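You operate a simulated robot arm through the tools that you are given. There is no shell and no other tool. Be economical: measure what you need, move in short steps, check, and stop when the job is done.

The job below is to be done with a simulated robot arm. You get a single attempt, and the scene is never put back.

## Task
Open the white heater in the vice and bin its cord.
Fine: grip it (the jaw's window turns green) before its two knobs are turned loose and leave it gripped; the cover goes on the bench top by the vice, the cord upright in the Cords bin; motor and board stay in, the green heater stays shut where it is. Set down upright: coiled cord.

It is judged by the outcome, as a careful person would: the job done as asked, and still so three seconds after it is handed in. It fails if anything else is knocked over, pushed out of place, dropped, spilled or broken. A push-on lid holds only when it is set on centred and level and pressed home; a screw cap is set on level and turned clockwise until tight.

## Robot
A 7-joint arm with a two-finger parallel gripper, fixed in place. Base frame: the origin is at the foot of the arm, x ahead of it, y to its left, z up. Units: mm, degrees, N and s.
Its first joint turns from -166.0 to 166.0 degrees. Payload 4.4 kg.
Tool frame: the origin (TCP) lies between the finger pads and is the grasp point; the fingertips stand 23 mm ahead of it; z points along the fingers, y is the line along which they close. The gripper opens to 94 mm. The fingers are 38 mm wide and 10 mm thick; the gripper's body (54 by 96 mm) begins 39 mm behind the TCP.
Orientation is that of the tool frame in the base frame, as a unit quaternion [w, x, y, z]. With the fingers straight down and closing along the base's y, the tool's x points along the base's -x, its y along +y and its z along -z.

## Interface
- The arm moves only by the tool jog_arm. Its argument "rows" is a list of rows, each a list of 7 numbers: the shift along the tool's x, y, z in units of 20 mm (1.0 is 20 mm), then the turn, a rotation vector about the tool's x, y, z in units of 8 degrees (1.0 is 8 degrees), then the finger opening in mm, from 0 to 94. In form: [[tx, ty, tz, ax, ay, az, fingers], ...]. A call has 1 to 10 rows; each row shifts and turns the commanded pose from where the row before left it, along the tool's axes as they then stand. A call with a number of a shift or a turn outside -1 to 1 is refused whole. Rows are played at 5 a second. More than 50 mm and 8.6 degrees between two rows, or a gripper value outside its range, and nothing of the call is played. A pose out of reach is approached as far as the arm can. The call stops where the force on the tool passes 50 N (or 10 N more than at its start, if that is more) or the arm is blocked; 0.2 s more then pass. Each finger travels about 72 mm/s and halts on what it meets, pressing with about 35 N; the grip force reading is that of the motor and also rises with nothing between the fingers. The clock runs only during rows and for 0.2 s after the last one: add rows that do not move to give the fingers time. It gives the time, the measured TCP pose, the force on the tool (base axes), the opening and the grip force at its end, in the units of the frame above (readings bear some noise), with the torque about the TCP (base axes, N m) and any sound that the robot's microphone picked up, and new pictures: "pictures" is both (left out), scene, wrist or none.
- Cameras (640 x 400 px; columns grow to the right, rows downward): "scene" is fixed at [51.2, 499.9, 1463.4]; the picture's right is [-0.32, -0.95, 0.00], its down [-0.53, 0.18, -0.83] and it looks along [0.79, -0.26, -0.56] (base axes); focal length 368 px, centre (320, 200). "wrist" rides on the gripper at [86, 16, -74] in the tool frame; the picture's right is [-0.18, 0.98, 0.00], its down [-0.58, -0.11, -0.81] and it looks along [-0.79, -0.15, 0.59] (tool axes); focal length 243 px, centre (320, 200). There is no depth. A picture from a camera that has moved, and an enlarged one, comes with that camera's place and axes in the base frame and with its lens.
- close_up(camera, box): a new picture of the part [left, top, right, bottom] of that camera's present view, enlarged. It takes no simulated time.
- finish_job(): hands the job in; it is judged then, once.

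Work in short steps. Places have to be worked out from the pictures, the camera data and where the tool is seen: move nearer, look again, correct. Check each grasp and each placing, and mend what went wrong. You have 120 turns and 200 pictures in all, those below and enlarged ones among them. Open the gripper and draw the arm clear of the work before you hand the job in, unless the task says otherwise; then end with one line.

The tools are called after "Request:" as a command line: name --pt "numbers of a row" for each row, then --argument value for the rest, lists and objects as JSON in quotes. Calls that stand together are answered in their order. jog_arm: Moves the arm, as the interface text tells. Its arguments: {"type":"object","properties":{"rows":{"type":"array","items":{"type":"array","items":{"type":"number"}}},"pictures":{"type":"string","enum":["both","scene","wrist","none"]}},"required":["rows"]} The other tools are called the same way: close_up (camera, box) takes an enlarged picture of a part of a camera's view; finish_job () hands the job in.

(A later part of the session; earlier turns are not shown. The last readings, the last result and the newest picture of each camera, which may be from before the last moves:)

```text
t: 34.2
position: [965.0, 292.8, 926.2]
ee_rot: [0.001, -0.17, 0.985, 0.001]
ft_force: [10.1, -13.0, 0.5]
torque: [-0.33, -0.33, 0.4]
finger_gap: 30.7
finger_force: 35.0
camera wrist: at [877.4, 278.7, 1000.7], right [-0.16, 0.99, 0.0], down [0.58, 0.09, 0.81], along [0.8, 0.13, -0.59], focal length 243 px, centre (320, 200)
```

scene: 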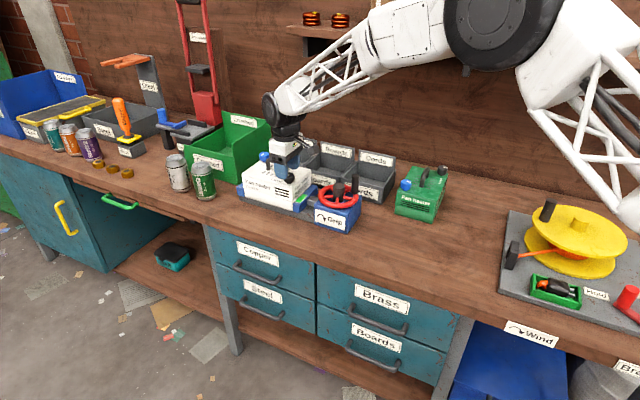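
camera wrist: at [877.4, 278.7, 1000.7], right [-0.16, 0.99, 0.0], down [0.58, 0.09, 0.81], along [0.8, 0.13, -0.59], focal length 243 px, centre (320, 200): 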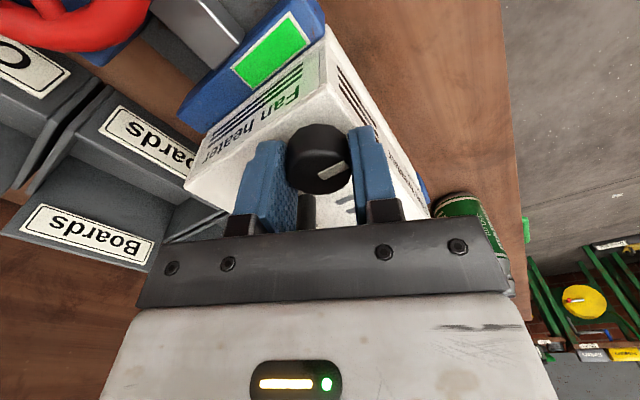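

The knob did not follow (torque 0.4 N m, it slipped), so clockwise is its stop. I try counter-clockwise.

Request:
jog_arm --pt "0 0 0 0 0 -1 20" --pt "0 0 0 0 0 -1 20" --pt "0 0 0 0 0 -1 20" --pt "0 0 0 0 0 -1 20" --pictures "wrist"

Request:
close_up --camera "wrist" --box '[240, 90, 420, 230]'

```text
t: 35.2
position: [963.6, 294.7, 927.0]
ee_rot: [0.002, -0.437, 0.9, 0.001]
ft_force: [-1.9, 3.2, 3.0]
torque: [-0.24, 0.22, -0.02]
finger_gap: 30.4
finger_force: 34.6
camera wrist: at [897.2, 235.7, 1000.6], right [-0.66, 0.75, 0.0], down [0.44, 0.39, 0.81], along [0.61, 0.53, -0.59], focal length 243 px, centre (320, 200)
```

wrist: 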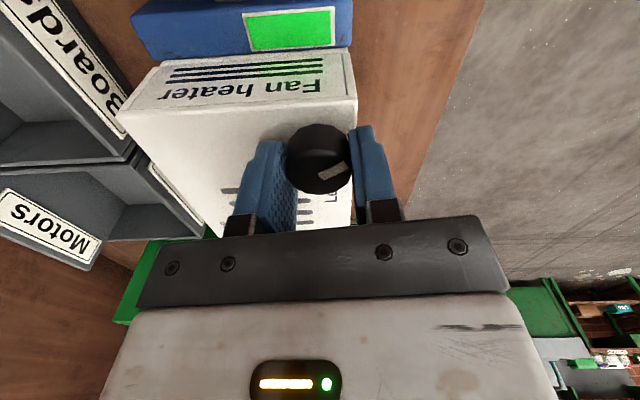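

```text
2.86 times, centred on (330, 160) of wrist
camera zoom: at [897.2, 235.7, 1000.6], right [-0.66, 0.75, 0.0], down [0.44, 0.39, 0.81], along [0.61, 0.53, -0.59], focal length 693 px, centre (291, 314)
```

zoom: 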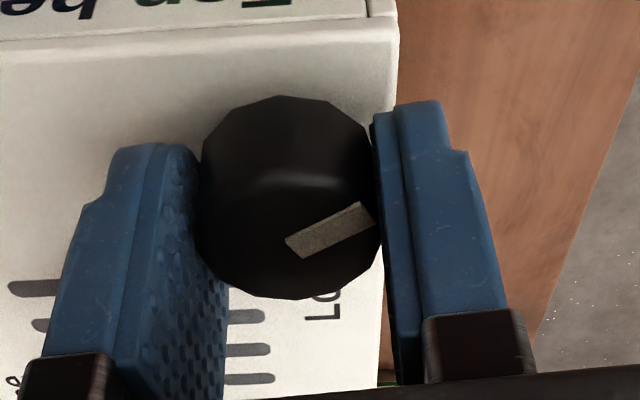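

Counter-clockwise the knob follows freely. I keep turning that way.

Request:
jog_arm --pt "0 0 0 0 0 -1 20" --pt "0 0 0 0 0 -1 20" --pt "0 0 0 0 0 -1 20" --pt "0 0 0 0 0 -1 20" --pt "0 0 0 0 0 -1 20" --pt "0 0 0 0 0 -1 20" --pictures "wrist"

Request:
close_up --camera "wrist" --box '[240, 90, 420, 230]'

```text
t: 36.4
position: [963.3, 294.0, 925.8]
ee_rot: [-0.001, 0.718, -0.696, -0.001]
ft_force: [-18.0, -1.3, 7.5]
torque: [-0.04, 0.43, -0.05]
finger_gap: 30.5
finger_force: 35.2
stopped in row 6: the force on the tool passed its limit at 51 N (the readings are from after the stop); the commanded pose is now the measured one
camera wrist: at [949.2, 206.4, 1000.8], right [-0.99, 0.15, 0.0], down [0.09, 0.58, 0.81], along [0.12, 0.8, -0.59], focal length 243 px, centre (320, 200)
```

wrist: 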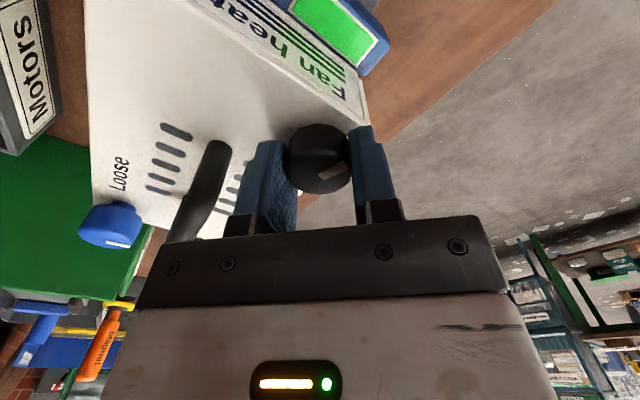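

```text
2.86 times, centred on (330, 160) of wrist
camera zoom: at [949.2, 206.4, 1000.8], right [-0.99, 0.15, 0.0], down [0.09, 0.58, 0.81], along [0.12, 0.8, -0.59], focal length 693 px, centre (291, 314)
```

zoom: 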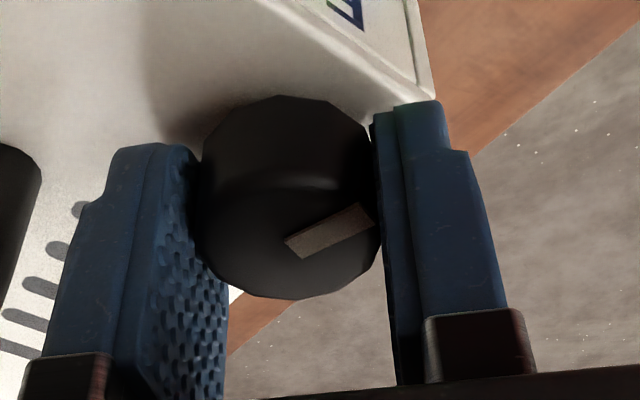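

The load fits an eccentric grip: the knob sits ~4–5 mm toward tool +x. It has turned ~72°. I release, rise clear of the handle, recentre, wind the wrist back and regrip.

Request:
jog_arm --pt "0 0 0 0 0 0 52" --pt "0 0 0 0 0 0 52" --pt "0.2 0 -1 0 0 0 52" --pt "0 0 -1 0 0 0 52" --pt "0 0 -0.5 0 0 0 52" --pt "0 0 0 0 0 1 52" --pt "0 0 0 0 0 1 52" --pt "0 0 0 0 0 1 52" --pt "0 0 0 0 0 1 52" --pt "0 0 0 0 0 1 52" --pictures "none"

Request:
jog_arm --pt "0 0 0 0 0 1 52" --pt "0 0 0 0 0 1 52" --pt "0 0 0 0 0 1 52" --pt "0 0 0 0 0 1 52" --pt "0 0 0 0 0 1 52" --pt "0 0 0 0 0 1 52" --pt "0 0 0 0 0 1 52" --pt "0 0 0 0 0 1 52" --pt "0 0 0 0 0 1 52" --pt "0 0 0 0 0 1 52" --pictures "wrist"

```text
t: 38.6
position: [963.6, 289.1, 975.4]
ee_rot: [0.002, -0.436, 0.9, 0.002]
ft_force: [-0.3, -0.8, 0.1]
torque: [-0.03, -0.01, 0.01]
finger_gap: 52.3
finger_force: 0.0
```

```text
t: 40.8
position: [963.3, 289.7, 975.6]
ee_rot: [0.0, 0.244, 0.97, 0.002]
ft_force: [0.5, 0.6, 0.8]
torque: [-0.06, -0.02, 0.04]
finger_gap: 52.1
finger_force: 0.0
camera wrist: at [894.5, 344.3, 1050.4], right [0.63, 0.78, 0.0], down [0.46, -0.37, 0.81], along [0.63, -0.5, -0.59], focal length 243 px, centre (320, 200)
```

wrist: 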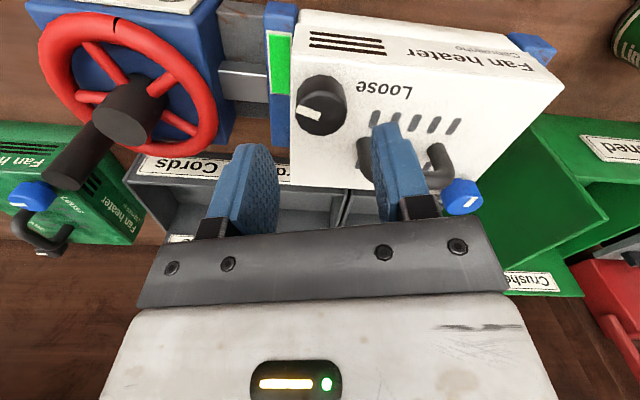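

Pointer now faces the wheel, opposite "Loose": 180° to go. I wind back further to yaw ≈ −92°, then descend on the knob.

Request:
jog_arm --pt "0 0 0 0 0 1 52" --pt "0 0 0 0 0 1 52" --pt "0 0 0 0 0 1 52" --pt "0 0 0 0 0 1 52" --pt "0 0 0 0 0 1 52" --pt "0 0 0 0 0 1 52" --pt "0 0 0 0 0 1 52" --pt "0 0 0 0 0 1 52" --pt "0 0 0 0 0 0.5 52" --pictures "wrist"

```text
t: 42.8
position: [962.9, 289.7, 975.2]
ee_rot: [-0.001, 0.745, 0.667, 0.002]
ft_force: [0.3, 0.1, 0.4]
torque: [-0.02, 0.01, -0.01]
finger_gap: 51.9
finger_force: 0.1
camera wrist: at [988.3, 373.7, 1051.0], right [0.96, -0.29, 0.0], down [-0.17, -0.57, 0.8], along [-0.23, -0.77, -0.59], focal length 243 px, centre (320, 200)
```

wrist: 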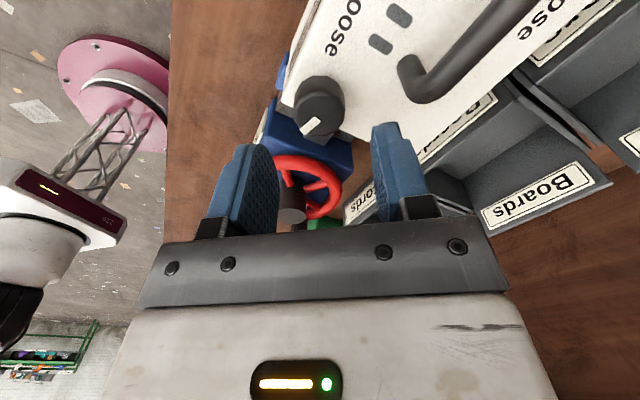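

Centred. I descend and close on the knob.

Request:
jog_arm --pt "0 0 1 0 0 0 52" --pt "0 0 1 0 0 0 52" --pt "0 0 0.5 0 0 0 52" --pt "0 0 0 0 0 0 20" --pt "0 0 0 0 0 0 20" --pt "0 0 0 0 0 0 20" --pt "0 0 0 0 0 -1 20" --pt "0 0 0 0 0 -1 20" --pt "0 0 0 0 0 -1 20" --pictures "wrist"

```text
t: 44.8
position: [964.2, 288.8, 923.7]
ee_rot: [-0.002, 0.589, 0.808, 0.002]
ft_force: [-16.7, -0.5, 0.1]
torque: [0.11, 0.32, 0.03]
finger_gap: 30.4
finger_force: 35.2
camera wrist: at [951.8, 376.6, 1000.5], right [0.99, 0.13, 0.0], down [0.07, -0.59, 0.8], along [0.1, -0.8, -0.59], focal length 243 px, centre (320, 200)
```

wrist: 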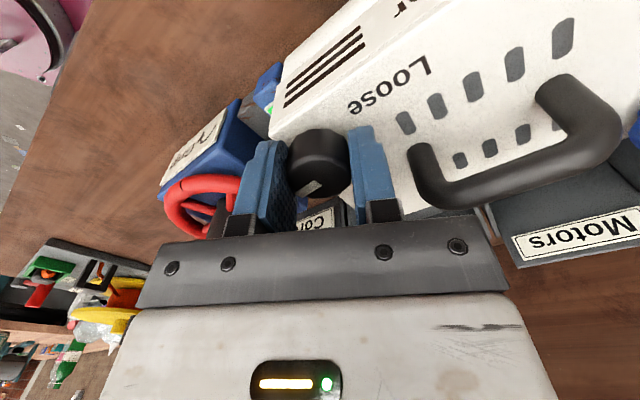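

Turning with modest load; I trim 1.5 mm and continue.

Request:
jog_arm --pt "0 -0.07 0 0 0 -1 20" --pt "0 0 0 0 0 -1 20" --pt "0 0 0 0 0 -1 20" --pt "0 0 0 0 0 -1 20" --pt "0 0 0 0 0 -1 20" --pt "0 0 0 0 0 -1 20" --pt "0 0 0 0 0 -1 20" --pt "0 0 0 0 0 -1 20" --pt "0 0 0 0 0 -1 20" --pictures "wrist"

```text
t: 46.8
position: [962.7, 290.3, 926.1]
ee_rot: [0.0, 0.0, 1.0, 0.002]
ft_force: [6.0, 16.9, 0.2]
torque: [0.39, -0.01, -0.42]
finger_gap: 30.3
finger_force: 35.1
camera wrist: at [875.3, 305.3, 1001.3], right [0.18, 0.98, 0.0], down [0.58, -0.11, 0.81], along [0.79, -0.15, -0.59], focal length 243 px, centre (320, 200)
```

wrist: 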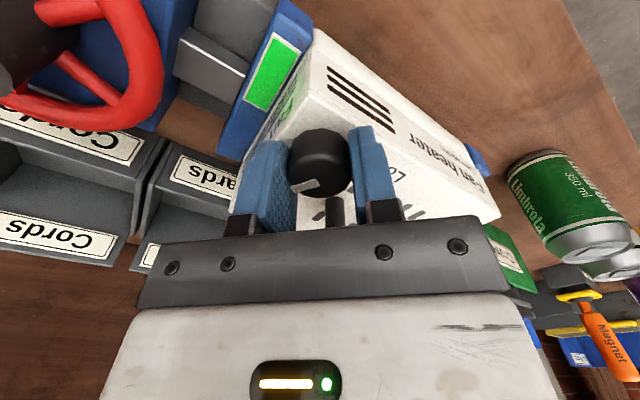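

Torque rose to 0.42 N m: it may have reached its end. I turn 16° more to see if the pointer still follows.

Request:
jog_arm --pt "0 0 0 0 0 -1 20" --pt "0 0 0 0 0 -1 20" --pictures "wrist"

Request:
close_up --camera "wrist" --box '[240, 90, 420, 230]'

```text
t: 47.4
position: [963.6, 288.6, 926.7]
ee_rot: [0.001, -0.138, 0.99, 0.001]
ft_force: [4.0, 20.4, 6.1]
torque: [0.42, 0.05, -0.49]
finger_gap: 30.7
finger_force: 34.7
camera wrist: at [874.4, 281.0, 1001.1], right [-0.09, 1.0, 0.0], down [0.59, 0.05, 0.81], along [0.8, 0.08, -0.59], focal length 243 px, centre (320, 200)
```

wrist: 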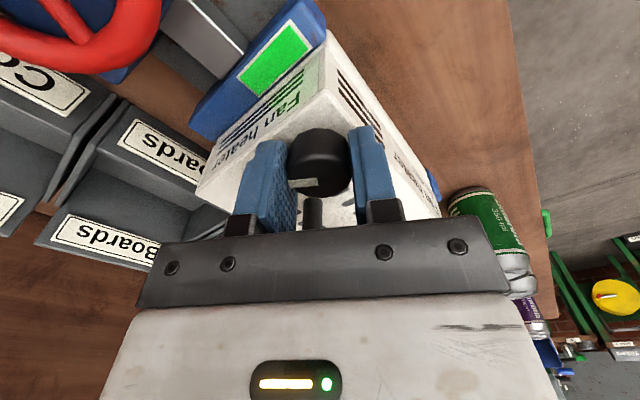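

```text
2.86 times, centred on (330, 160) of wrist
camera zoom: at [874.4, 281.0, 1001.1], right [-0.09, 1.0, 0.0], down [0.59, 0.05, 0.81], along [0.8, 0.08, -0.59], focal length 693 px, centre (291, 314)
```

zoom: 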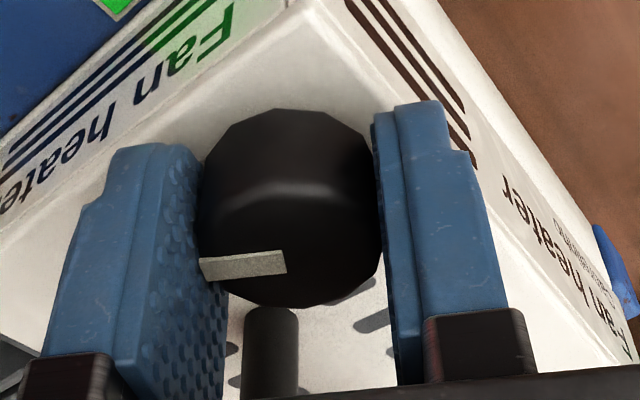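

The knob holds still at its counter-clockwise stop (~150° turned): loosened. I release, rise and look at the labels.

Request:
jog_arm --pt "0 0 0 0 0 0 52" --pt "0 0 0 0 0 0 52" --pt "0 0 -1 0 0 0 52" --pt "0 0 -1 0 0 0 52" --pt "0 0 -1 0 0 0 52" --pt "0 0 -1 0 0 0 52" --pt "0.5 0 -1 0 0 0 52" --pt "1 0 -1 0 0 0 52" --pictures "wrist"

Request:
close_up --camera "wrist" --box '[250, 40, 450, 200]'

Request:
close_up --camera "scene" --box '[235, 145, 325, 215]'

```text
t: 49.2
position: [933.3, 281.8, 1045.7]
ee_rot: [0.0, -0.138, 0.99, 0.001]
ft_force: [-1.1, 0.4, -0.7]
torque: [-0.01, -0.03, -0.01]
finger_gap: 52.4
finger_force: 0.1
camera wrist: at [844.5, 273.3, 1120.6], right [-0.09, 1.0, 0.0], down [0.59, 0.05, 0.81], along [0.8, 0.07, -0.59], focal length 243 px, centre (320, 200)
```

wrist: 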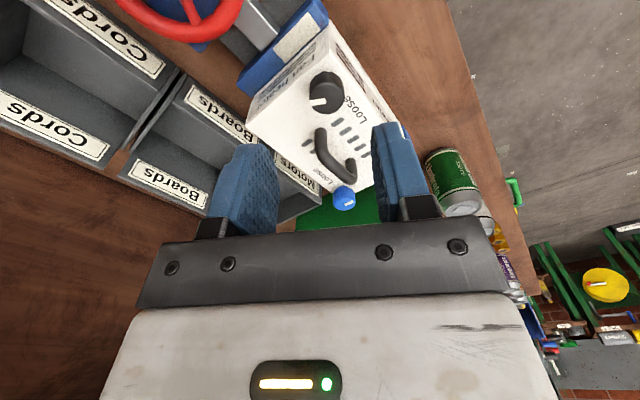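

```text
2.50 times, centred on (350, 120) of wrist
camera zoom: at [844.5, 273.3, 1120.6], right [-0.09, 1.0, 0.0], down [0.59, 0.05, 0.81], along [0.8, 0.07, -0.59], focal length 606 px, centre (245, 400)
```

zoom: 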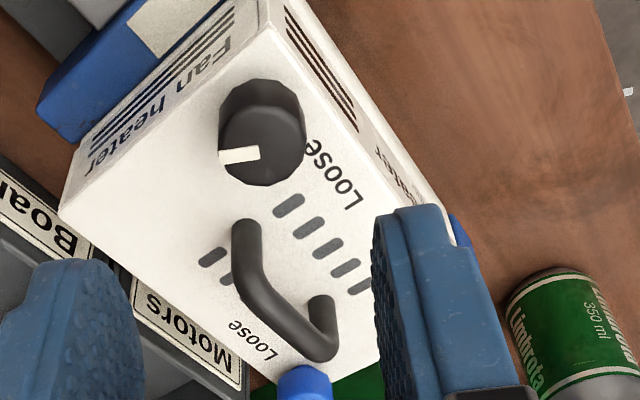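

```text
5.71 times, centred on (280, 180) of scene
camera zoom: at [51.2, 499.9, 1463.4], right [-0.32, -0.95, 0.0], down [-0.53, 0.18, -0.83], along [0.79, -0.26, -0.56], focal length 2105 px, centre (549, 314)
```

zoom: 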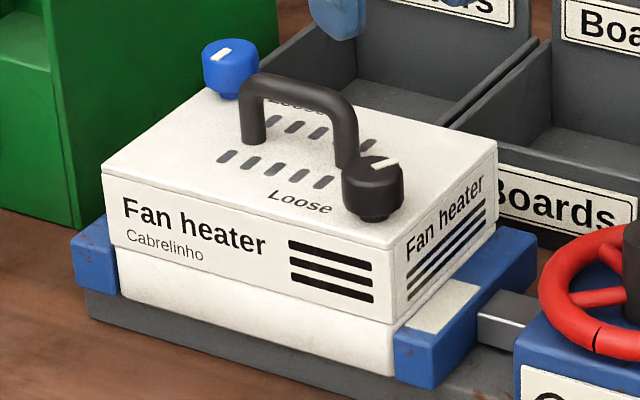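

The black knob is loose, but the jaw's window has gone white again — the clamp was only just at threshold and relaxed. I must tighten the vice more before touching the blue knob. I go back to the peg.

Request:
jog_arm --pt "0 0 0 0 0 1 52" --pt "0 0 0 0 0 1 52" --pt "0 0 0 0 0 1 52" --pt "0 0 0 0 0 1 52" --pt "0 0 0 0 0 1 52" --pt "0 0 0 0 0 1 52" --pt "0 0 0 0 0 1 52" --pt "0 0 0 0 0 1 52" --pt "0 0 0 0 0 1 52" --pt "0 0 0 0 0 1 52" --pictures "none"

Request:
jog_arm --pt "0 0 0 0 0 1 44" --pt "0 0 0 0 0 1 44" --pt "0 0 0 0 0 1 44" --pt "0 0 0 0 0 0.75 44" --pictures "none"

Request:
jog_arm --pt "-1 -0.25 0 0 0 0 44" --pt "-1 -0.25 0 0 0 0 44" --pt "-1 -0.25 0 0 0 0 44" --pt "-1 -0.25 0 0 0 0 44" --pt "-1 -0.25 0 0 0 0 44" --pt "-1 -0.25 0 0 0 0 44" --pt "-1 -0.25 0 0 0 0 44" --pt "-1 -0.25 0 0 0 0 44" --pt "-0.36 0 0 0 0 0 44"

```text
t: 51.4
position: [934.7, 281.6, 1045.6]
ee_rot: [0.0, 0.532, 0.847, 0.002]
ft_force: [-0.1, 0.8, -0.1]
torque: [-0.01, -0.01, 0.0]
finger_gap: 52.1
finger_force: 0.1
```

```text
t: 52.4
position: [933.4, 280.6, 1045.0]
ee_rot: [0.0, 0.733, 0.68, 0.002]
ft_force: [0.8, 0.1, -0.1]
torque: [-0.04, 0.02, 0.0]
finger_gap: 44.2
finger_force: 0.1
```

```text
t: 54.4
position: [883.1, 117.2, 1045.5]
ee_rot: [-0.001, 0.732, 0.681, 0.002]
ft_force: [0.6, -1.2, 0.2]
torque: [0.0, -0.02, -0.03]
finger_gap: 43.9
finger_force: 0.0
camera wrist: at [903.2, 202.0, 1121.1], right [0.97, -0.26, 0.0], down [-0.15, -0.57, 0.8], along [-0.2, -0.78, -0.59], focal length 243 px, centre (320, 200)
```

scene: 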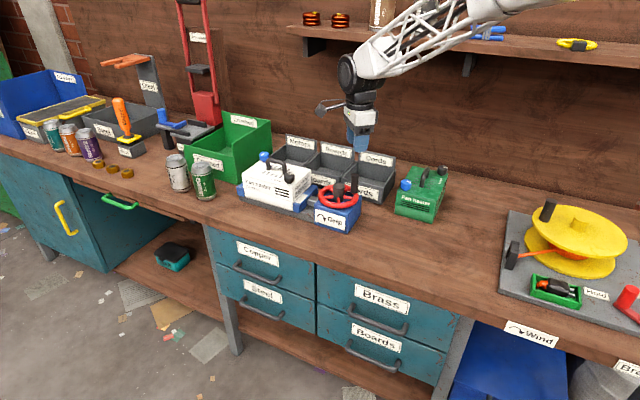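
wrist: 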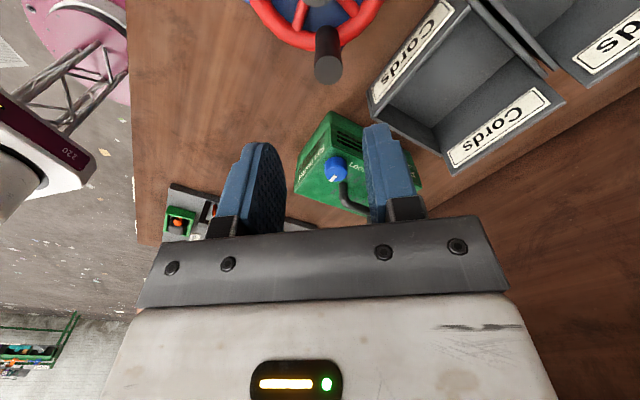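

The peg has moved back ~7°, so the wheel relaxed. I grip the peg again and turn further clockwise, watching torque.

Request:
jog_arm --pt "0 0.28 1 0 0 0 44" --pt "0 0 1 0 0 0 44" --pt "0 0 1 0 0 0 44" --pt "0 0 1 0 0 0 44" --pt "0 0 1 0 0 0 44" --pt "0 0 1 0 0 0 44" --pt "0 0 0.4 0 0 0 44" --pt "0 0 0 0 0 0 10" --pt "0 0 0 0 0 0 10" --pt "0 0 0 0 0 0 10" --pictures "none"

Request:
jog_arm --pt "0.024 -0.345 0 0 0 1 10" --pt "0.024 -0.345 0 0 0 1 10" --pictures "none"

Request:
close_up --camera "scene" --box '[230, 140, 380, 240]'

```text
t: 56.6
position: [887.0, 116.2, 918.2]
ee_rot: [-0.001, 0.733, 0.68, 0.001]
ft_force: [1.1, 0.6, 1.1]
torque: [0.45, 0.4, -0.06]
finger_gap: 22.0
finger_force: 45.4
```

```text
t: 57.2
position: [874.9, 120.2, 918.0]
ee_rot: [-0.001, 0.82, 0.573, 0.002]
ft_force: [21.3, -3.4, 7.0]
torque: [-0.52, 0.87, -0.17]
finger_gap: 21.8
finger_force: 45.0
```

```text
4.00 times, centred on (305, 190) of scene
camera zoom: at [51.2, 499.9, 1463.4], right [-0.32, -0.95, 0.0], down [-0.53, 0.18, -0.83], along [0.79, -0.26, -0.56], focal length 1473 px, centre (380, 240)
```

zoom: 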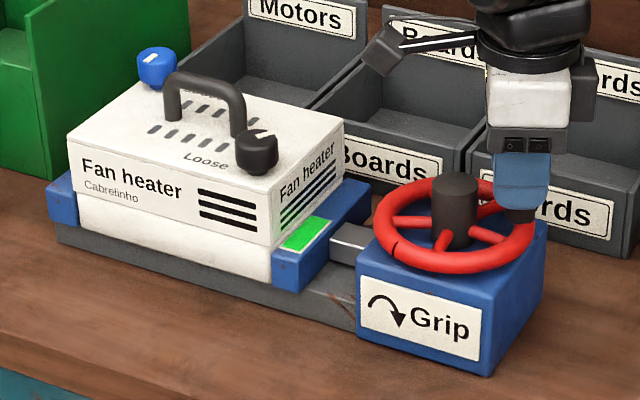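

Green again, resistance ~21 N. I tighten further for margin.

Request:
jog_arm --pt "0.024 -0.345 0 0 0 1 10" --pt "0.024 -0.345 0 0 0 1 10" --pictures "none"

```text
t: 57.9
position: [864.9, 124.6, 917.1]
ee_rot: [-0.001, 0.89, 0.456, 0.004]
ft_force: [44.3, -11.3, -15.8]
torque: [0.22, 1.54, 0.03]
finger_gap: 21.6
finger_force: 44.8
stopped in row 2: the force on the tool passed its limit at 55 N (the readings are from after the stop); the commanded pose is now the measured one
```

Now firmly tight (~45 N at the peg). I release, rise, and check the window and peg.

Request:
jog_arm --pt "0 0 0 0 0 0 10" --pt "0 0 0 0 0 0 10" --pt "0 0 0 0 0 0 40" --pt "0 0 0 0 0 0 40" --pt "0 0 -1 0 0 0 40" --pt "0 0 -1 0 0 0 40" --pt "0 0 -1 0 0 0 40" --pt "0 0 -1 0 0 0 40" --pt "0 0 -1 0 0 0 40" --pt "0 0 -1 0 0 0 40" --pictures "wrist"

Request:
close_up --camera "scene" --box '[230, 140, 380, 240]'

```text
t: 60.1
position: [862.8, 125.1, 1038.8]
ee_rot: [0.0, 0.89, 0.456, 0.003]
ft_force: [-0.3, 0.1, -0.8]
torque: [-0.04, -0.03, -0.02]
finger_gap: 39.9
finger_force: 0.1
camera wrist: at [925.0, 185.9, 1114.2], right [0.69, -0.72, 0.0], down [-0.43, -0.41, 0.8], along [-0.58, -0.55, -0.6], focal length 243 px, centre (320, 200)
```

wrist: 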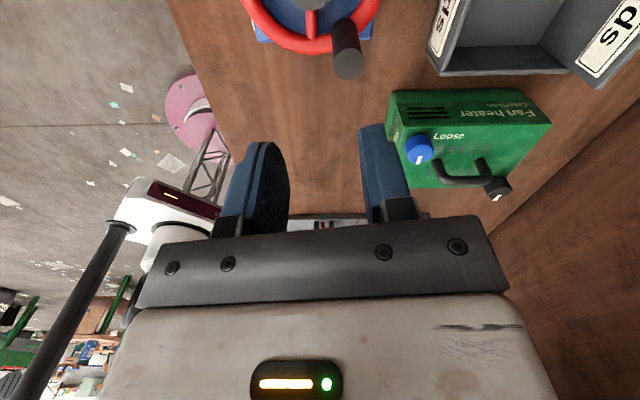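

```text
4.00 times, centred on (305, 190) of scene
camera zoom: at [51.2, 499.9, 1463.4], right [-0.32, -0.95, 0.0], down [-0.53, 0.18, -0.83], along [0.79, -0.26, -0.56], focal length 1473 px, centre (380, 240)
```

zoom: 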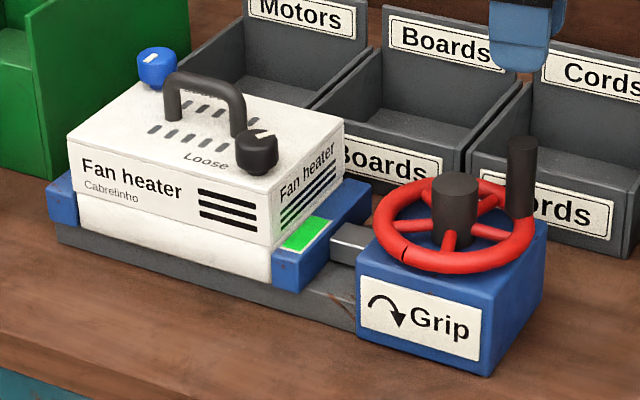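

The wheel sprang back to about the earlier place but the window is green. I wind the wrist back (needed anyway) and see if it stays green.

Request:
jog_arm --pt "0 0 -0.5 0 0 -1 52" --pt "0 0 -0.5 0 0 -1 52" --pt "0 0 0 0 0 -1 52" --pt "0 0 0 0 0 -1 52" --pt "0 0 0 0 0 -1 52" --pt "0 0 0 0 0 -1 52" --pt "0 0 0 0 0 -1 52" --pt "0 0 0 0 0 -1 52" --pt "0 0 0 0 0 -1 52" --pt "0 0 0 0 0 -1 52" --pictures "wrist"

Request:
close_up --camera "scene" --box '[230, 140, 380, 240]'

```text
t: 62.3
position: [862.6, 124.9, 1058.5]
ee_rot: [0.001, 0.388, 0.922, 0.003]
ft_force: [-0.4, -0.2, -1.1]
torque: [0.0, 0.01, 0.0]
finger_gap: 52.0
finger_force: 0.0
camera wrist: at [812.7, 198.1, 1133.9], right [0.83, 0.55, 0.01], down [0.32, -0.5, 0.81], along [0.45, -0.67, -0.59], focal length 243 px, centre (320, 200)
```

wrist: 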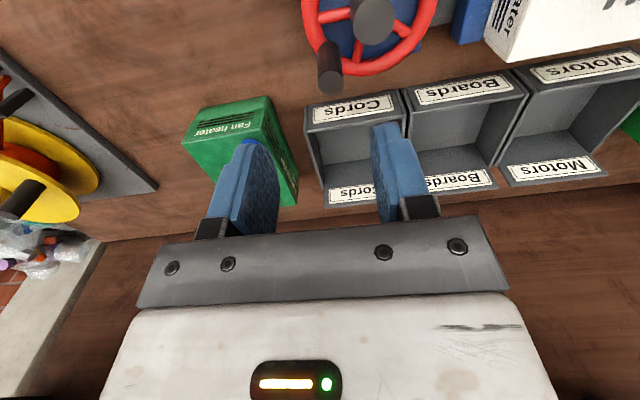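

```text
4.00 times, centred on (305, 190) of scene
camera zoom: at [51.2, 499.9, 1463.4], right [-0.32, -0.95, 0.0], down [-0.53, 0.18, -0.83], along [0.79, -0.26, -0.56], focal length 1473 px, centre (380, 240)
```

zoom: 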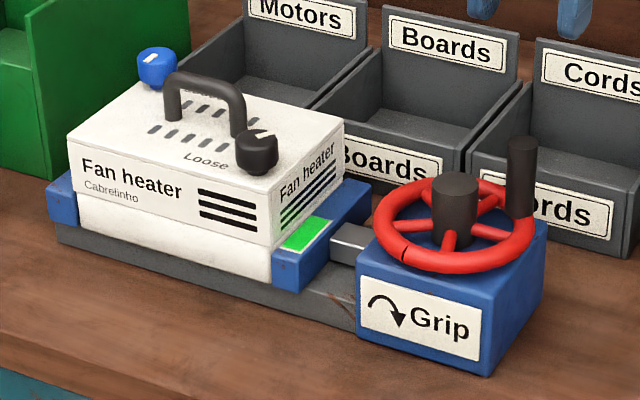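

Stable green. I travel at height to above the blue knob.

Request:
jog_arm --pt "-0.1 1 0 0 0 0 52" --pt "-0.1 1 0 0 0 0 52" --pt "-0.1 1 0 0 0 0 52" --pt "-0.1 1 0 0 0 0 52" --pt "-0.1 1 0 0 0 0 52" --pt "-0.1 1 0 0 0 0 52" --pt "-0.1 1 0 0 0 0 52" --pt "-0.1 1 0 0 0 0 52" --pt "-0.1 1 0 0 0 0 52" --pt "-0.1 1 0 0 0 0 52" --pictures "none"

Request:
jog_arm --pt "-0.1 1 0 0 0 0 52" --pt "-0.1 1 0 0 0 0 52" --pt "-0.1 1 0 0 0 0 52" --pt "0 1 0 0 0 0 52" --pt "0 1 0 0 0 0 52" --pt "0 0.7 0 0 0 0 52"

```text
t: 64.5
position: [1020.5, 249.8, 1060.0]
ee_rot: [0.001, 0.389, 0.921, 0.004]
ft_force: [-1.0, 0.4, 0.0]
torque: [0.02, 0.0, -0.01]
finger_gap: 51.9
finger_force: 0.1
```

```text
t: 65.9
position: [1106.6, 323.5, 1062.6]
ee_rot: [0.001, 0.39, 0.921, 0.003]
ft_force: [-0.1, -0.7, 0.3]
torque: [-0.03, -0.01, 0.01]
finger_gap: 52.3
finger_force: 0.1
camera wrist: at [1056.6, 397.2, 1137.0], right [0.83, 0.55, 0.01], down [0.32, -0.5, 0.81], along [0.45, -0.67, -0.59], focal length 243 px, centre (320, 200)
```

scene: 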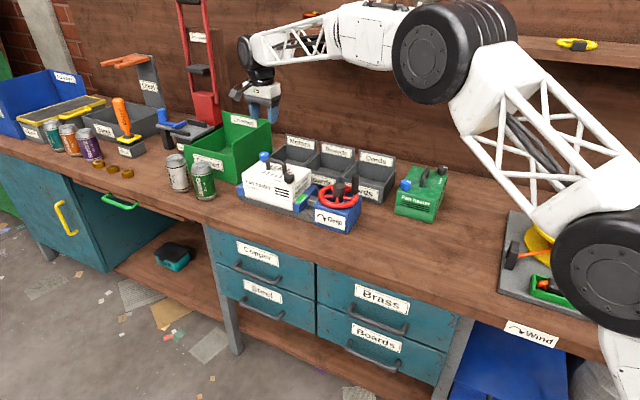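
wrist: 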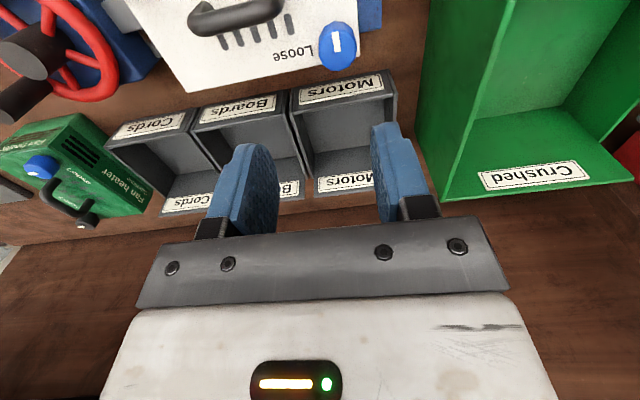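

Blue knob lies ~15 mm further along tool y; the Crushed bin wall is ~80 mm off, clear. I shift over it, wind to yaw −94° and descend partway.

Request:
jog_arm --pt "0.15 0.75 0.5 0 0 0 52" --pt "0 0 0.5 0 0 1 52" --pt "0 0 0.5 0 0 1 52" --pt "0 0 0.5 0 0 1 52" --pt "0 0 0.5 0 0 1 52" --pt "0 0 0.5 0 0 1 52" --pt "0 0 1 0 0 1 52" --pictures "wrist"

```text
t: 67.5
position: [1115.1, 338.6, 981.1]
ee_rot: [0.0, 0.731, 0.683, 0.004]
ft_force: [-0.2, 0.4, 0.1]
torque: [-0.02, -0.01, 0.0]
finger_gap: 51.8
finger_force: 0.1
camera wrist: at [1135.7, 423.2, 1057.3], right [0.97, -0.25, 0.0], down [-0.15, -0.58, 0.8], along [-0.2, -0.78, -0.6], focal length 243 px, centre (320, 200)
```

wrist: 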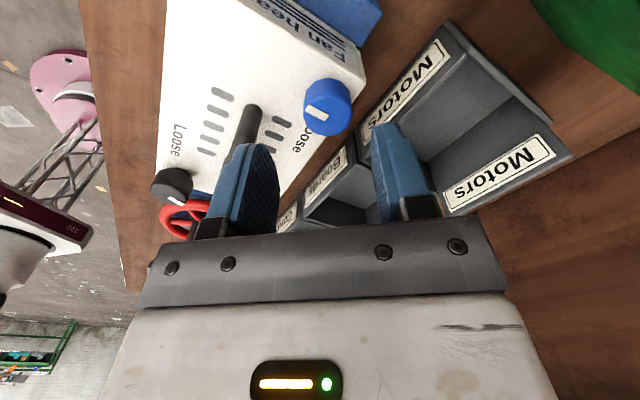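

Nearly centred. I trim, narrow to 44 mm so the finger clears the handle, descend and grip.

Request:
jog_arm --pt "-0.12 0.04 0.8 0 0 0 44" --pt "0 0 1 0 0 0 44" --pt "0 0 1 0 0 0 44" --pictures "wrist"

```text
t: 68.3
position: [1116.8, 336.1, 925.7]
ee_rot: [0.0, 0.73, 0.683, 0.003]
ft_force: [0.4, 0.9, 0.4]
torque: [-0.02, 0.03, -0.01]
finger_gap: 44.0
finger_force: 0.0
camera wrist: at [1137.3, 420.6, 1000.6], right [0.97, -0.25, 0.0], down [-0.15, -0.58, 0.8], along [-0.2, -0.78, -0.6], focal length 243 px, centre (320, 200)
```

wrist: 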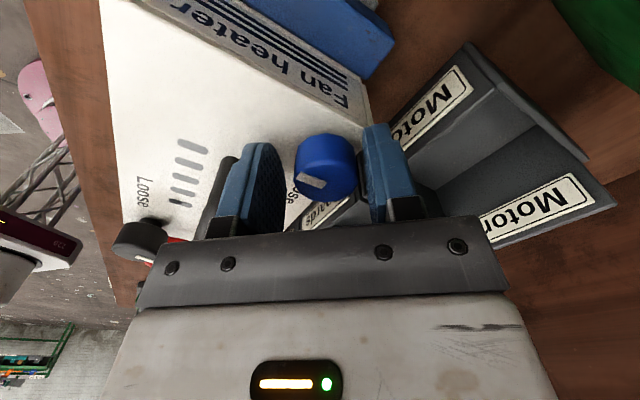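

Well placed; I shift 2.5 mm, close, and turn counter-clockwise 24°.

Request:
jog_arm --pt "0 0.13 0 0 0 0 44" --pt "0 0 0 0 0 0 20" --pt "0 0 0 0 0 0 20" --pt "0 0 0 0 0 0 20" --pt "0 0 0 0 0 -1 20" --pt "0 0 0 0 0 -1 20" --pt "0 0 0 0 0 -1 20" --pictures "wrist"

Request:
close_up --camera "scene" --box '[230, 140, 380, 240]'

```text
t: 69.9
position: [1116.7, 336.0, 924.4]
ee_rot: [0.001, 0.571, 0.821, 0.003]
ft_force: [-17.0, -2.8, 2.2]
torque: [0.26, 0.48, -0.02]
finger_gap: 30.4
finger_force: 34.9
camera wrist: at [1102.3, 421.7, 999.1], right [0.99, 0.17, 0.0], down [0.1, -0.59, 0.8], along [0.14, -0.79, -0.59], focal length 243 px, centre (320, 200)
```

wrist: 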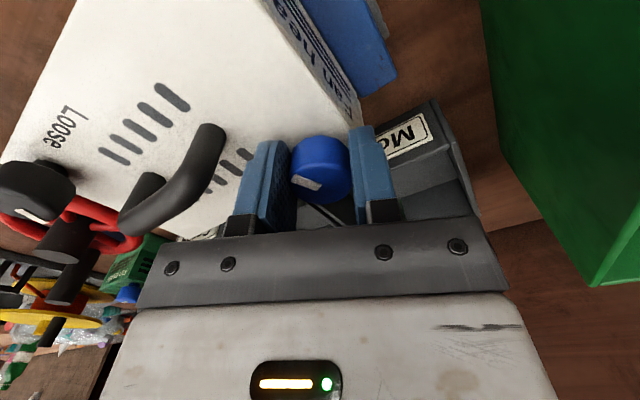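

```text
4.00 times, centred on (305, 190) of scene
camera zoom: at [51.2, 499.9, 1463.4], right [-0.32, -0.95, 0.0], down [-0.53, 0.18, -0.83], along [0.79, -0.26, -0.56], focal length 1473 px, centre (380, 240)
```

zoom: 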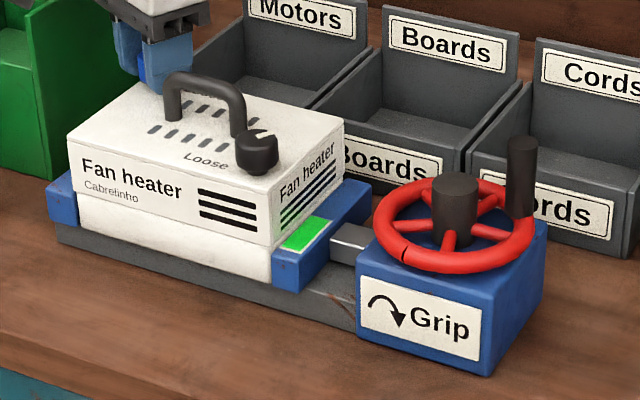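

It follows, vice still green. I relax the side load and continue.

Request:
jog_arm --pt "0 -0.08 0 0 0 -1 20" --pt "0 0 0 0 0 -1 20" --pt "0 0 0 0 0 -1 20" --pt "0 0 0 0 0 -1 20" --pt "0 0 0 0 0 -1 20" --pt "0 0 0 0 0 -1 20" --pt "0 0 0 0 0 -1 20" --pictures "wrist"

```text
t: 71.5
position: [1117.0, 333.4, 924.0]
ee_rot: [0.001, 0.118, 0.993, 0.002]
ft_force: [-32.2, -27.5, 4.0]
torque: [-0.39, 0.87, -0.11]
finger_gap: 30.8
finger_force: 35.4
camera wrist: at [1035.6, 370.0, 998.9], right [0.41, 0.91, 0.0], down [0.54, -0.25, 0.81], along [0.74, -0.33, -0.59], focal length 243 px, centre (320, 200)
```

wrist: 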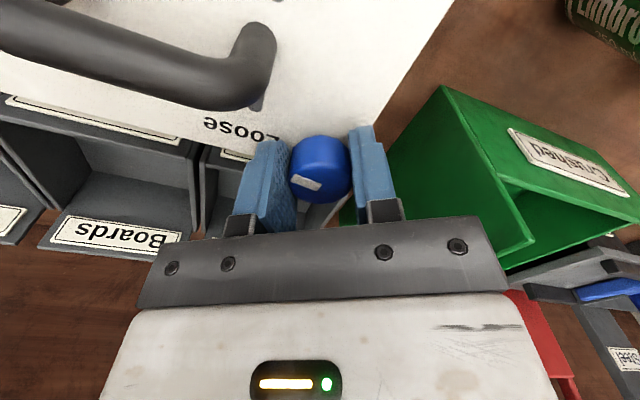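

Follows (80° so far) but side load has grown to 42 N; I relax it and continue gently.

Request:
jog_arm --pt "0.1 -0.16 0 0 0 0 20" --pt "0 0 0 0 0 -1 20" --pt "0 0 0 0 0 -1 20" --pt "0 0 0 0 0 -1 20" --pictures "wrist"

Request:
close_up --camera "scene" --box '[230, 140, 380, 240]'

```text
t: 72.5
position: [1114.9, 333.5, 925.6]
ee_rot: [0.004, -0.09, 0.996, 0.002]
ft_force: [26.3, 10.7, 10.6]
torque: [-0.13, 0.05, 0.0]
finger_gap: 30.3
finger_force: 35.1
camera wrist: at [1025.3, 333.5, 999.7], right [0.0, 1.0, 0.0], down [0.59, -0.01, 0.81], along [0.81, 0.0, -0.59], focal length 243 px, centre (320, 200)
```

wrist: 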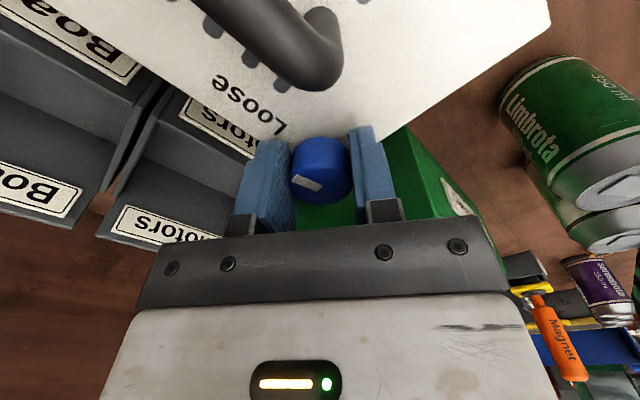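

```text
4.00 times, centred on (305, 190) of scene
camera zoom: at [51.2, 499.9, 1463.4], right [-0.32, -0.95, 0.0], down [-0.53, 0.18, -0.83], along [0.79, -0.26, -0.56], focal length 1473 px, centre (380, 240)
```

zoom: 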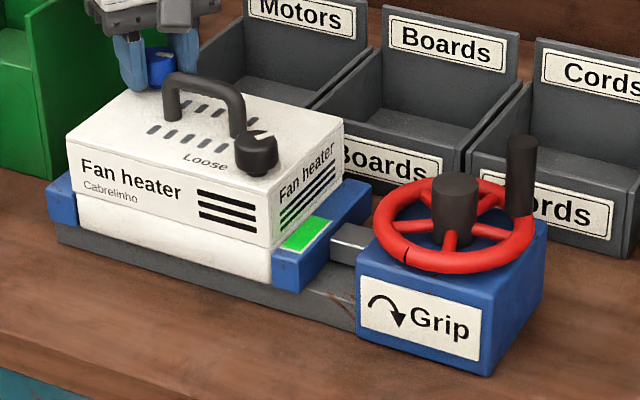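

Still green and following. I trim and continue toward the stop.

Request:
jog_arm --pt "-0.1 0.03 0 0 0 -1 20" --pt "0 0 0 0 0 -1 20" --pt "0 0 0 0 0 -1 20" --pictures "wrist"

```text
t: 73.3
position: [1115.9, 333.9, 923.5]
ee_rot: [0.002, -0.295, 0.956, 0.002]
ft_force: [-1.6, -0.1, 0.7]
torque: [-0.12, 0.15, 0.03]
finger_gap: 30.5
finger_force: 35.0
camera wrist: at [1034.1, 298.1, 997.8], right [-0.4, 0.92, 0.0], down [0.54, 0.23, 0.81], along [0.74, 0.33, -0.59], focal length 243 px, centre (320, 200)
```

wrist: 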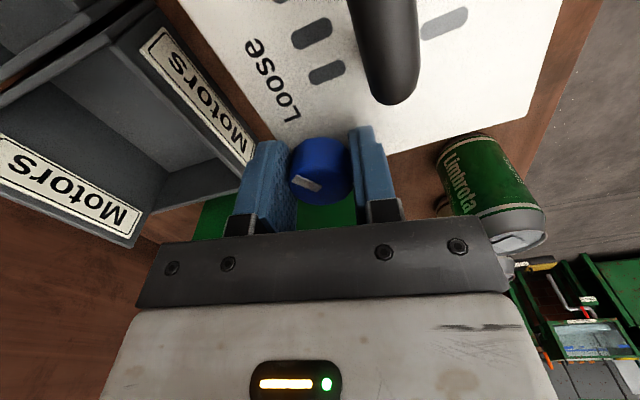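

128° turned. Two rows at a time now.

Request:
jog_arm --pt "0 0 0 0 0 -1 20" --pt "0 0 0 0 0 -1 20" --pictures "none"

Request:
jog_arm --pt "0 0 0 0 0 -1 20" --pt "0 0 0 0 0 -1 20" --pictures "wrist"

Request:
close_up --camera "wrist" --box '[240, 90, 420, 230]'

Request:
close_up --camera "scene" --box '[230, 140, 380, 240]'

```text
t: 73.9
position: [1115.5, 332.3, 923.8]
ee_rot: [0.003, -0.425, 0.905, 0.001]
ft_force: [-0.5, -0.2, 0.9]
torque: [0.01, -0.13, 0.0]
finger_gap: 30.6
finger_force: 35.4
```

```text
t: 74.5
position: [1117.1, 334.0, 924.1]
ee_rot: [0.003, -0.547, 0.837, 0.001]
ft_force: [-1.8, 2.5, -0.3]
torque: [0.1, 0.02, -0.56]
finger_gap: 30.6
finger_force: 34.9
camera wrist: at [1065.5, 260.6, 998.8], right [-0.83, 0.56, 0.0], down [0.33, 0.49, 0.81], along [0.46, 0.67, -0.59], focal length 243 px, centre (320, 200)
```

wrist: 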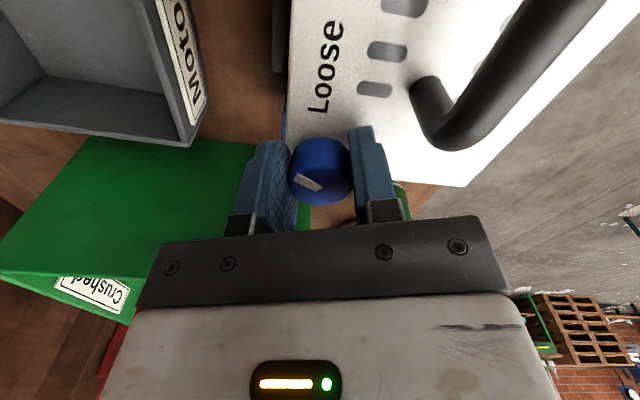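

```text
2.86 times, centred on (330, 160) of wrist
camera zoom: at [1065.5, 260.6, 998.8], right [-0.83, 0.56, 0.0], down [0.33, 0.49, 0.81], along [0.46, 0.67, -0.59], focal length 693 px, centre (291, 314)
```

zoom: 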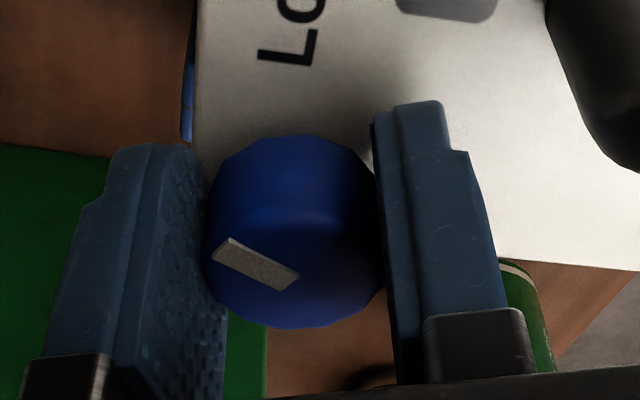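

```text
4.00 times, centred on (305, 190) of scene
camera zoom: at [51.2, 499.9, 1463.4], right [-0.32, -0.95, 0.0], down [-0.53, 0.18, -0.83], along [0.79, -0.26, -0.56], focal length 1473 px, centre (380, 240)
```

zoom: 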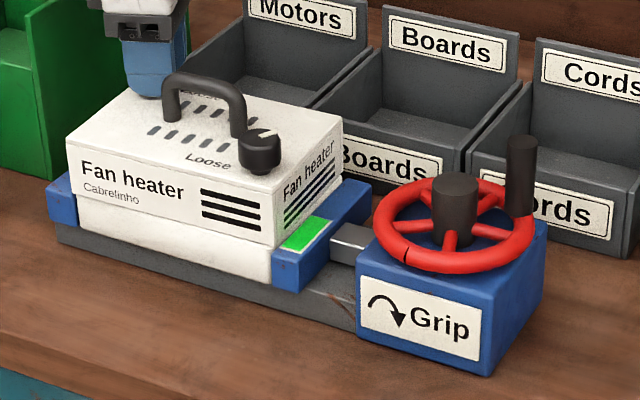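

At the stop the whole cover started to twist slightly: both knobs are loose and the cover is free. I back off a little, release, rise.

Request:
jog_arm --pt "0 0 0 0 0 0.7 20" --pt "0 0 0 0 0 0 44" --pt "0 0 0 0 0 0 44" --pt "0 0 -1 0 0 0 44" --pt "0 0 -1 0 0 0 44" --pt "0 0 -1 0 0 0 44" --pt "0 0 -1 0 0 0 44" --pt "0 0 -1 0 0 0 44" --pt "0 0 -1 0 0 0 44" --pictures "wrist"

Request:
close_up --camera "scene" --box '[230, 140, 380, 240]'

```text
t: 76.5
position: [1116.6, 333.5, 1044.0]
ee_rot: [0.003, -0.505, 0.863, 0.0]
ft_force: [0.4, 0.0, -0.6]
torque: [0.02, -0.01, -0.01]
finger_gap: 43.9
finger_force: 0.0
camera wrist: at [1059.3, 265.4, 1118.4], right [-0.77, 0.64, 0.0], down [0.38, 0.45, 0.81], along [0.52, 0.62, -0.59], focal length 243 px, centre (320, 200)
```

wrist: 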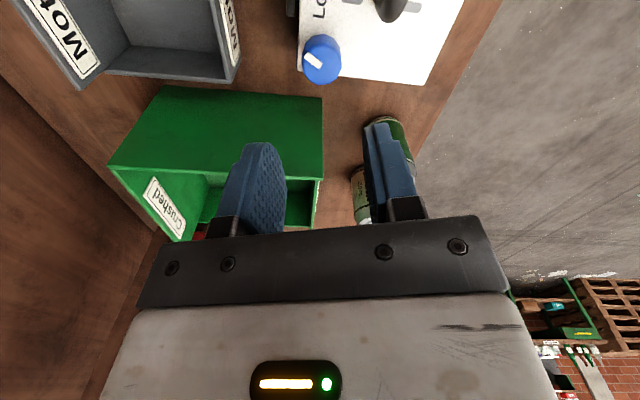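

```text
4.00 times, centred on (305, 190) of scene
camera zoom: at [51.2, 499.9, 1463.4], right [-0.32, -0.95, 0.0], down [-0.53, 0.18, -0.83], along [0.79, -0.26, -0.56], focal length 1473 px, centre (380, 240)
```

zoom: 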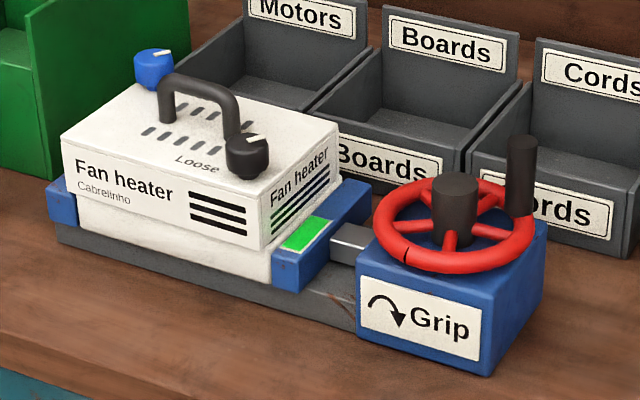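

The cover sits loose and slightly displaced, window still green. I position above the handle, yaw 44°.

Request:
jog_arm --pt "0 0 0 0 0 1 60" --pt "0 0 0 0 0 1 60" --pt "0.9 0.47 0 0 0 0 60" --pt "0.9 0.47 0 0 0 0 60" --pt "0.9 0.46 0 0 0 0 60" --pt "0.8 0.46 0 0 0 0 60" --pictures "wrist"

Request:
close_up --camera "wrist" --box '[220, 0, 420, 160]'

```text
t: 77.9
position: [1039.6, 309.2, 1043.0]
ee_rot: [0.003, -0.38, 0.925, 0.001]
ft_force: [-1.2, 0.2, 0.6]
torque: [-0.04, -0.01, 0.0]
finger_gap: 59.8
finger_force: 0.0
camera wrist: at [965.4, 259.7, 1117.7], right [-0.56, 0.83, 0.0], down [0.49, 0.33, 0.81], along [0.67, 0.45, -0.59], focal length 243 px, centre (320, 200)
```

wrist: 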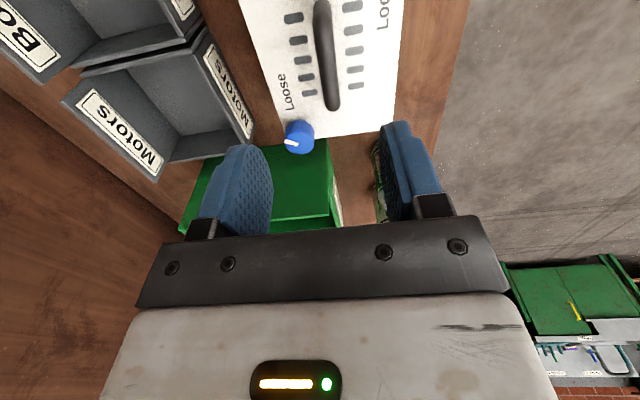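

```text
2.50 times, centred on (320, 80) of wrist
camera zoom: at [965.4, 259.7, 1117.7], right [-0.56, 0.83, 0.0], down [0.49, 0.33, 0.81], along [0.67, 0.45, -0.59], focal length 606 px, centre (320, 500)
```

zoom: 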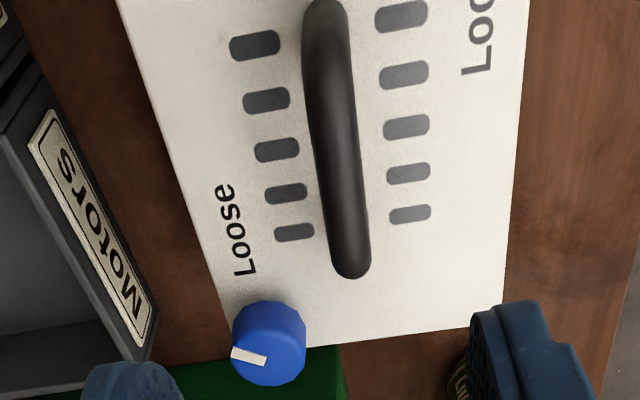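

Handle is nearly parallel to the tool; I shift 12 mm back and 4 mm sideways, and descend halfway.

Request:
jog_arm --pt "0.6 0.2 0 0 0 0 50" --pt "0 0 1 0 0 0 50" --pt "0 0 1 0 0 0 50" --pt "0 0 1 0 0 0 50" --pt "0 0 0.8 0 0 0 50" --pictures "wrist"

Request:
close_up --camera "scene" --box '[220, 110, 340, 220]'

```text
t: 79.1
position: [1029.3, 305.7, 968.5]
ee_rot: [0.004, -0.38, 0.925, 0.0]
ft_force: [0.3, 0.1, -0.7]
torque: [-0.04, -0.02, 0.01]
finger_gap: 49.9
finger_force: 0.0
camera wrist: at [954.3, 255.1, 1042.5], right [-0.56, 0.83, 0.0], down [0.49, 0.33, 0.81], along [0.67, 0.45, -0.59], focal length 243 px, centre (320, 200)
```

wrist: 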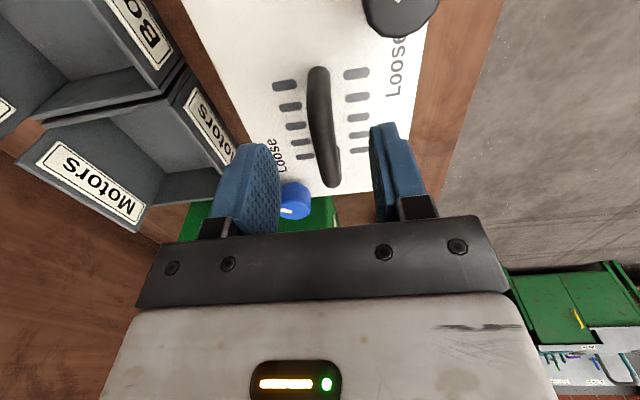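

```text
3.64 times, centred on (280, 165) of scene
camera zoom: at [51.2, 499.9, 1463.4], right [-0.32, -0.95, 0.0], down [-0.53, 0.18, -0.83], along [0.79, -0.26, -0.56], focal length 1339 px, centre (466, 327)
```

zoom: 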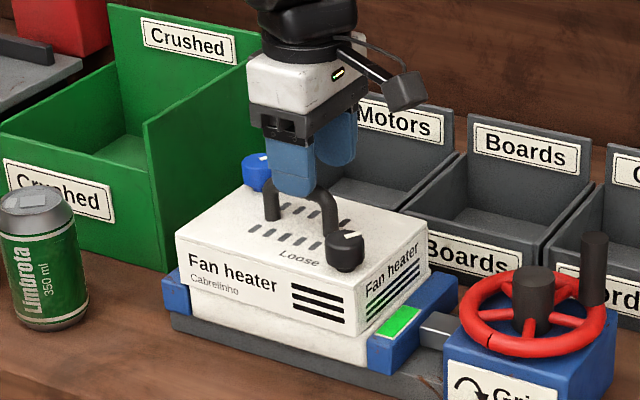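

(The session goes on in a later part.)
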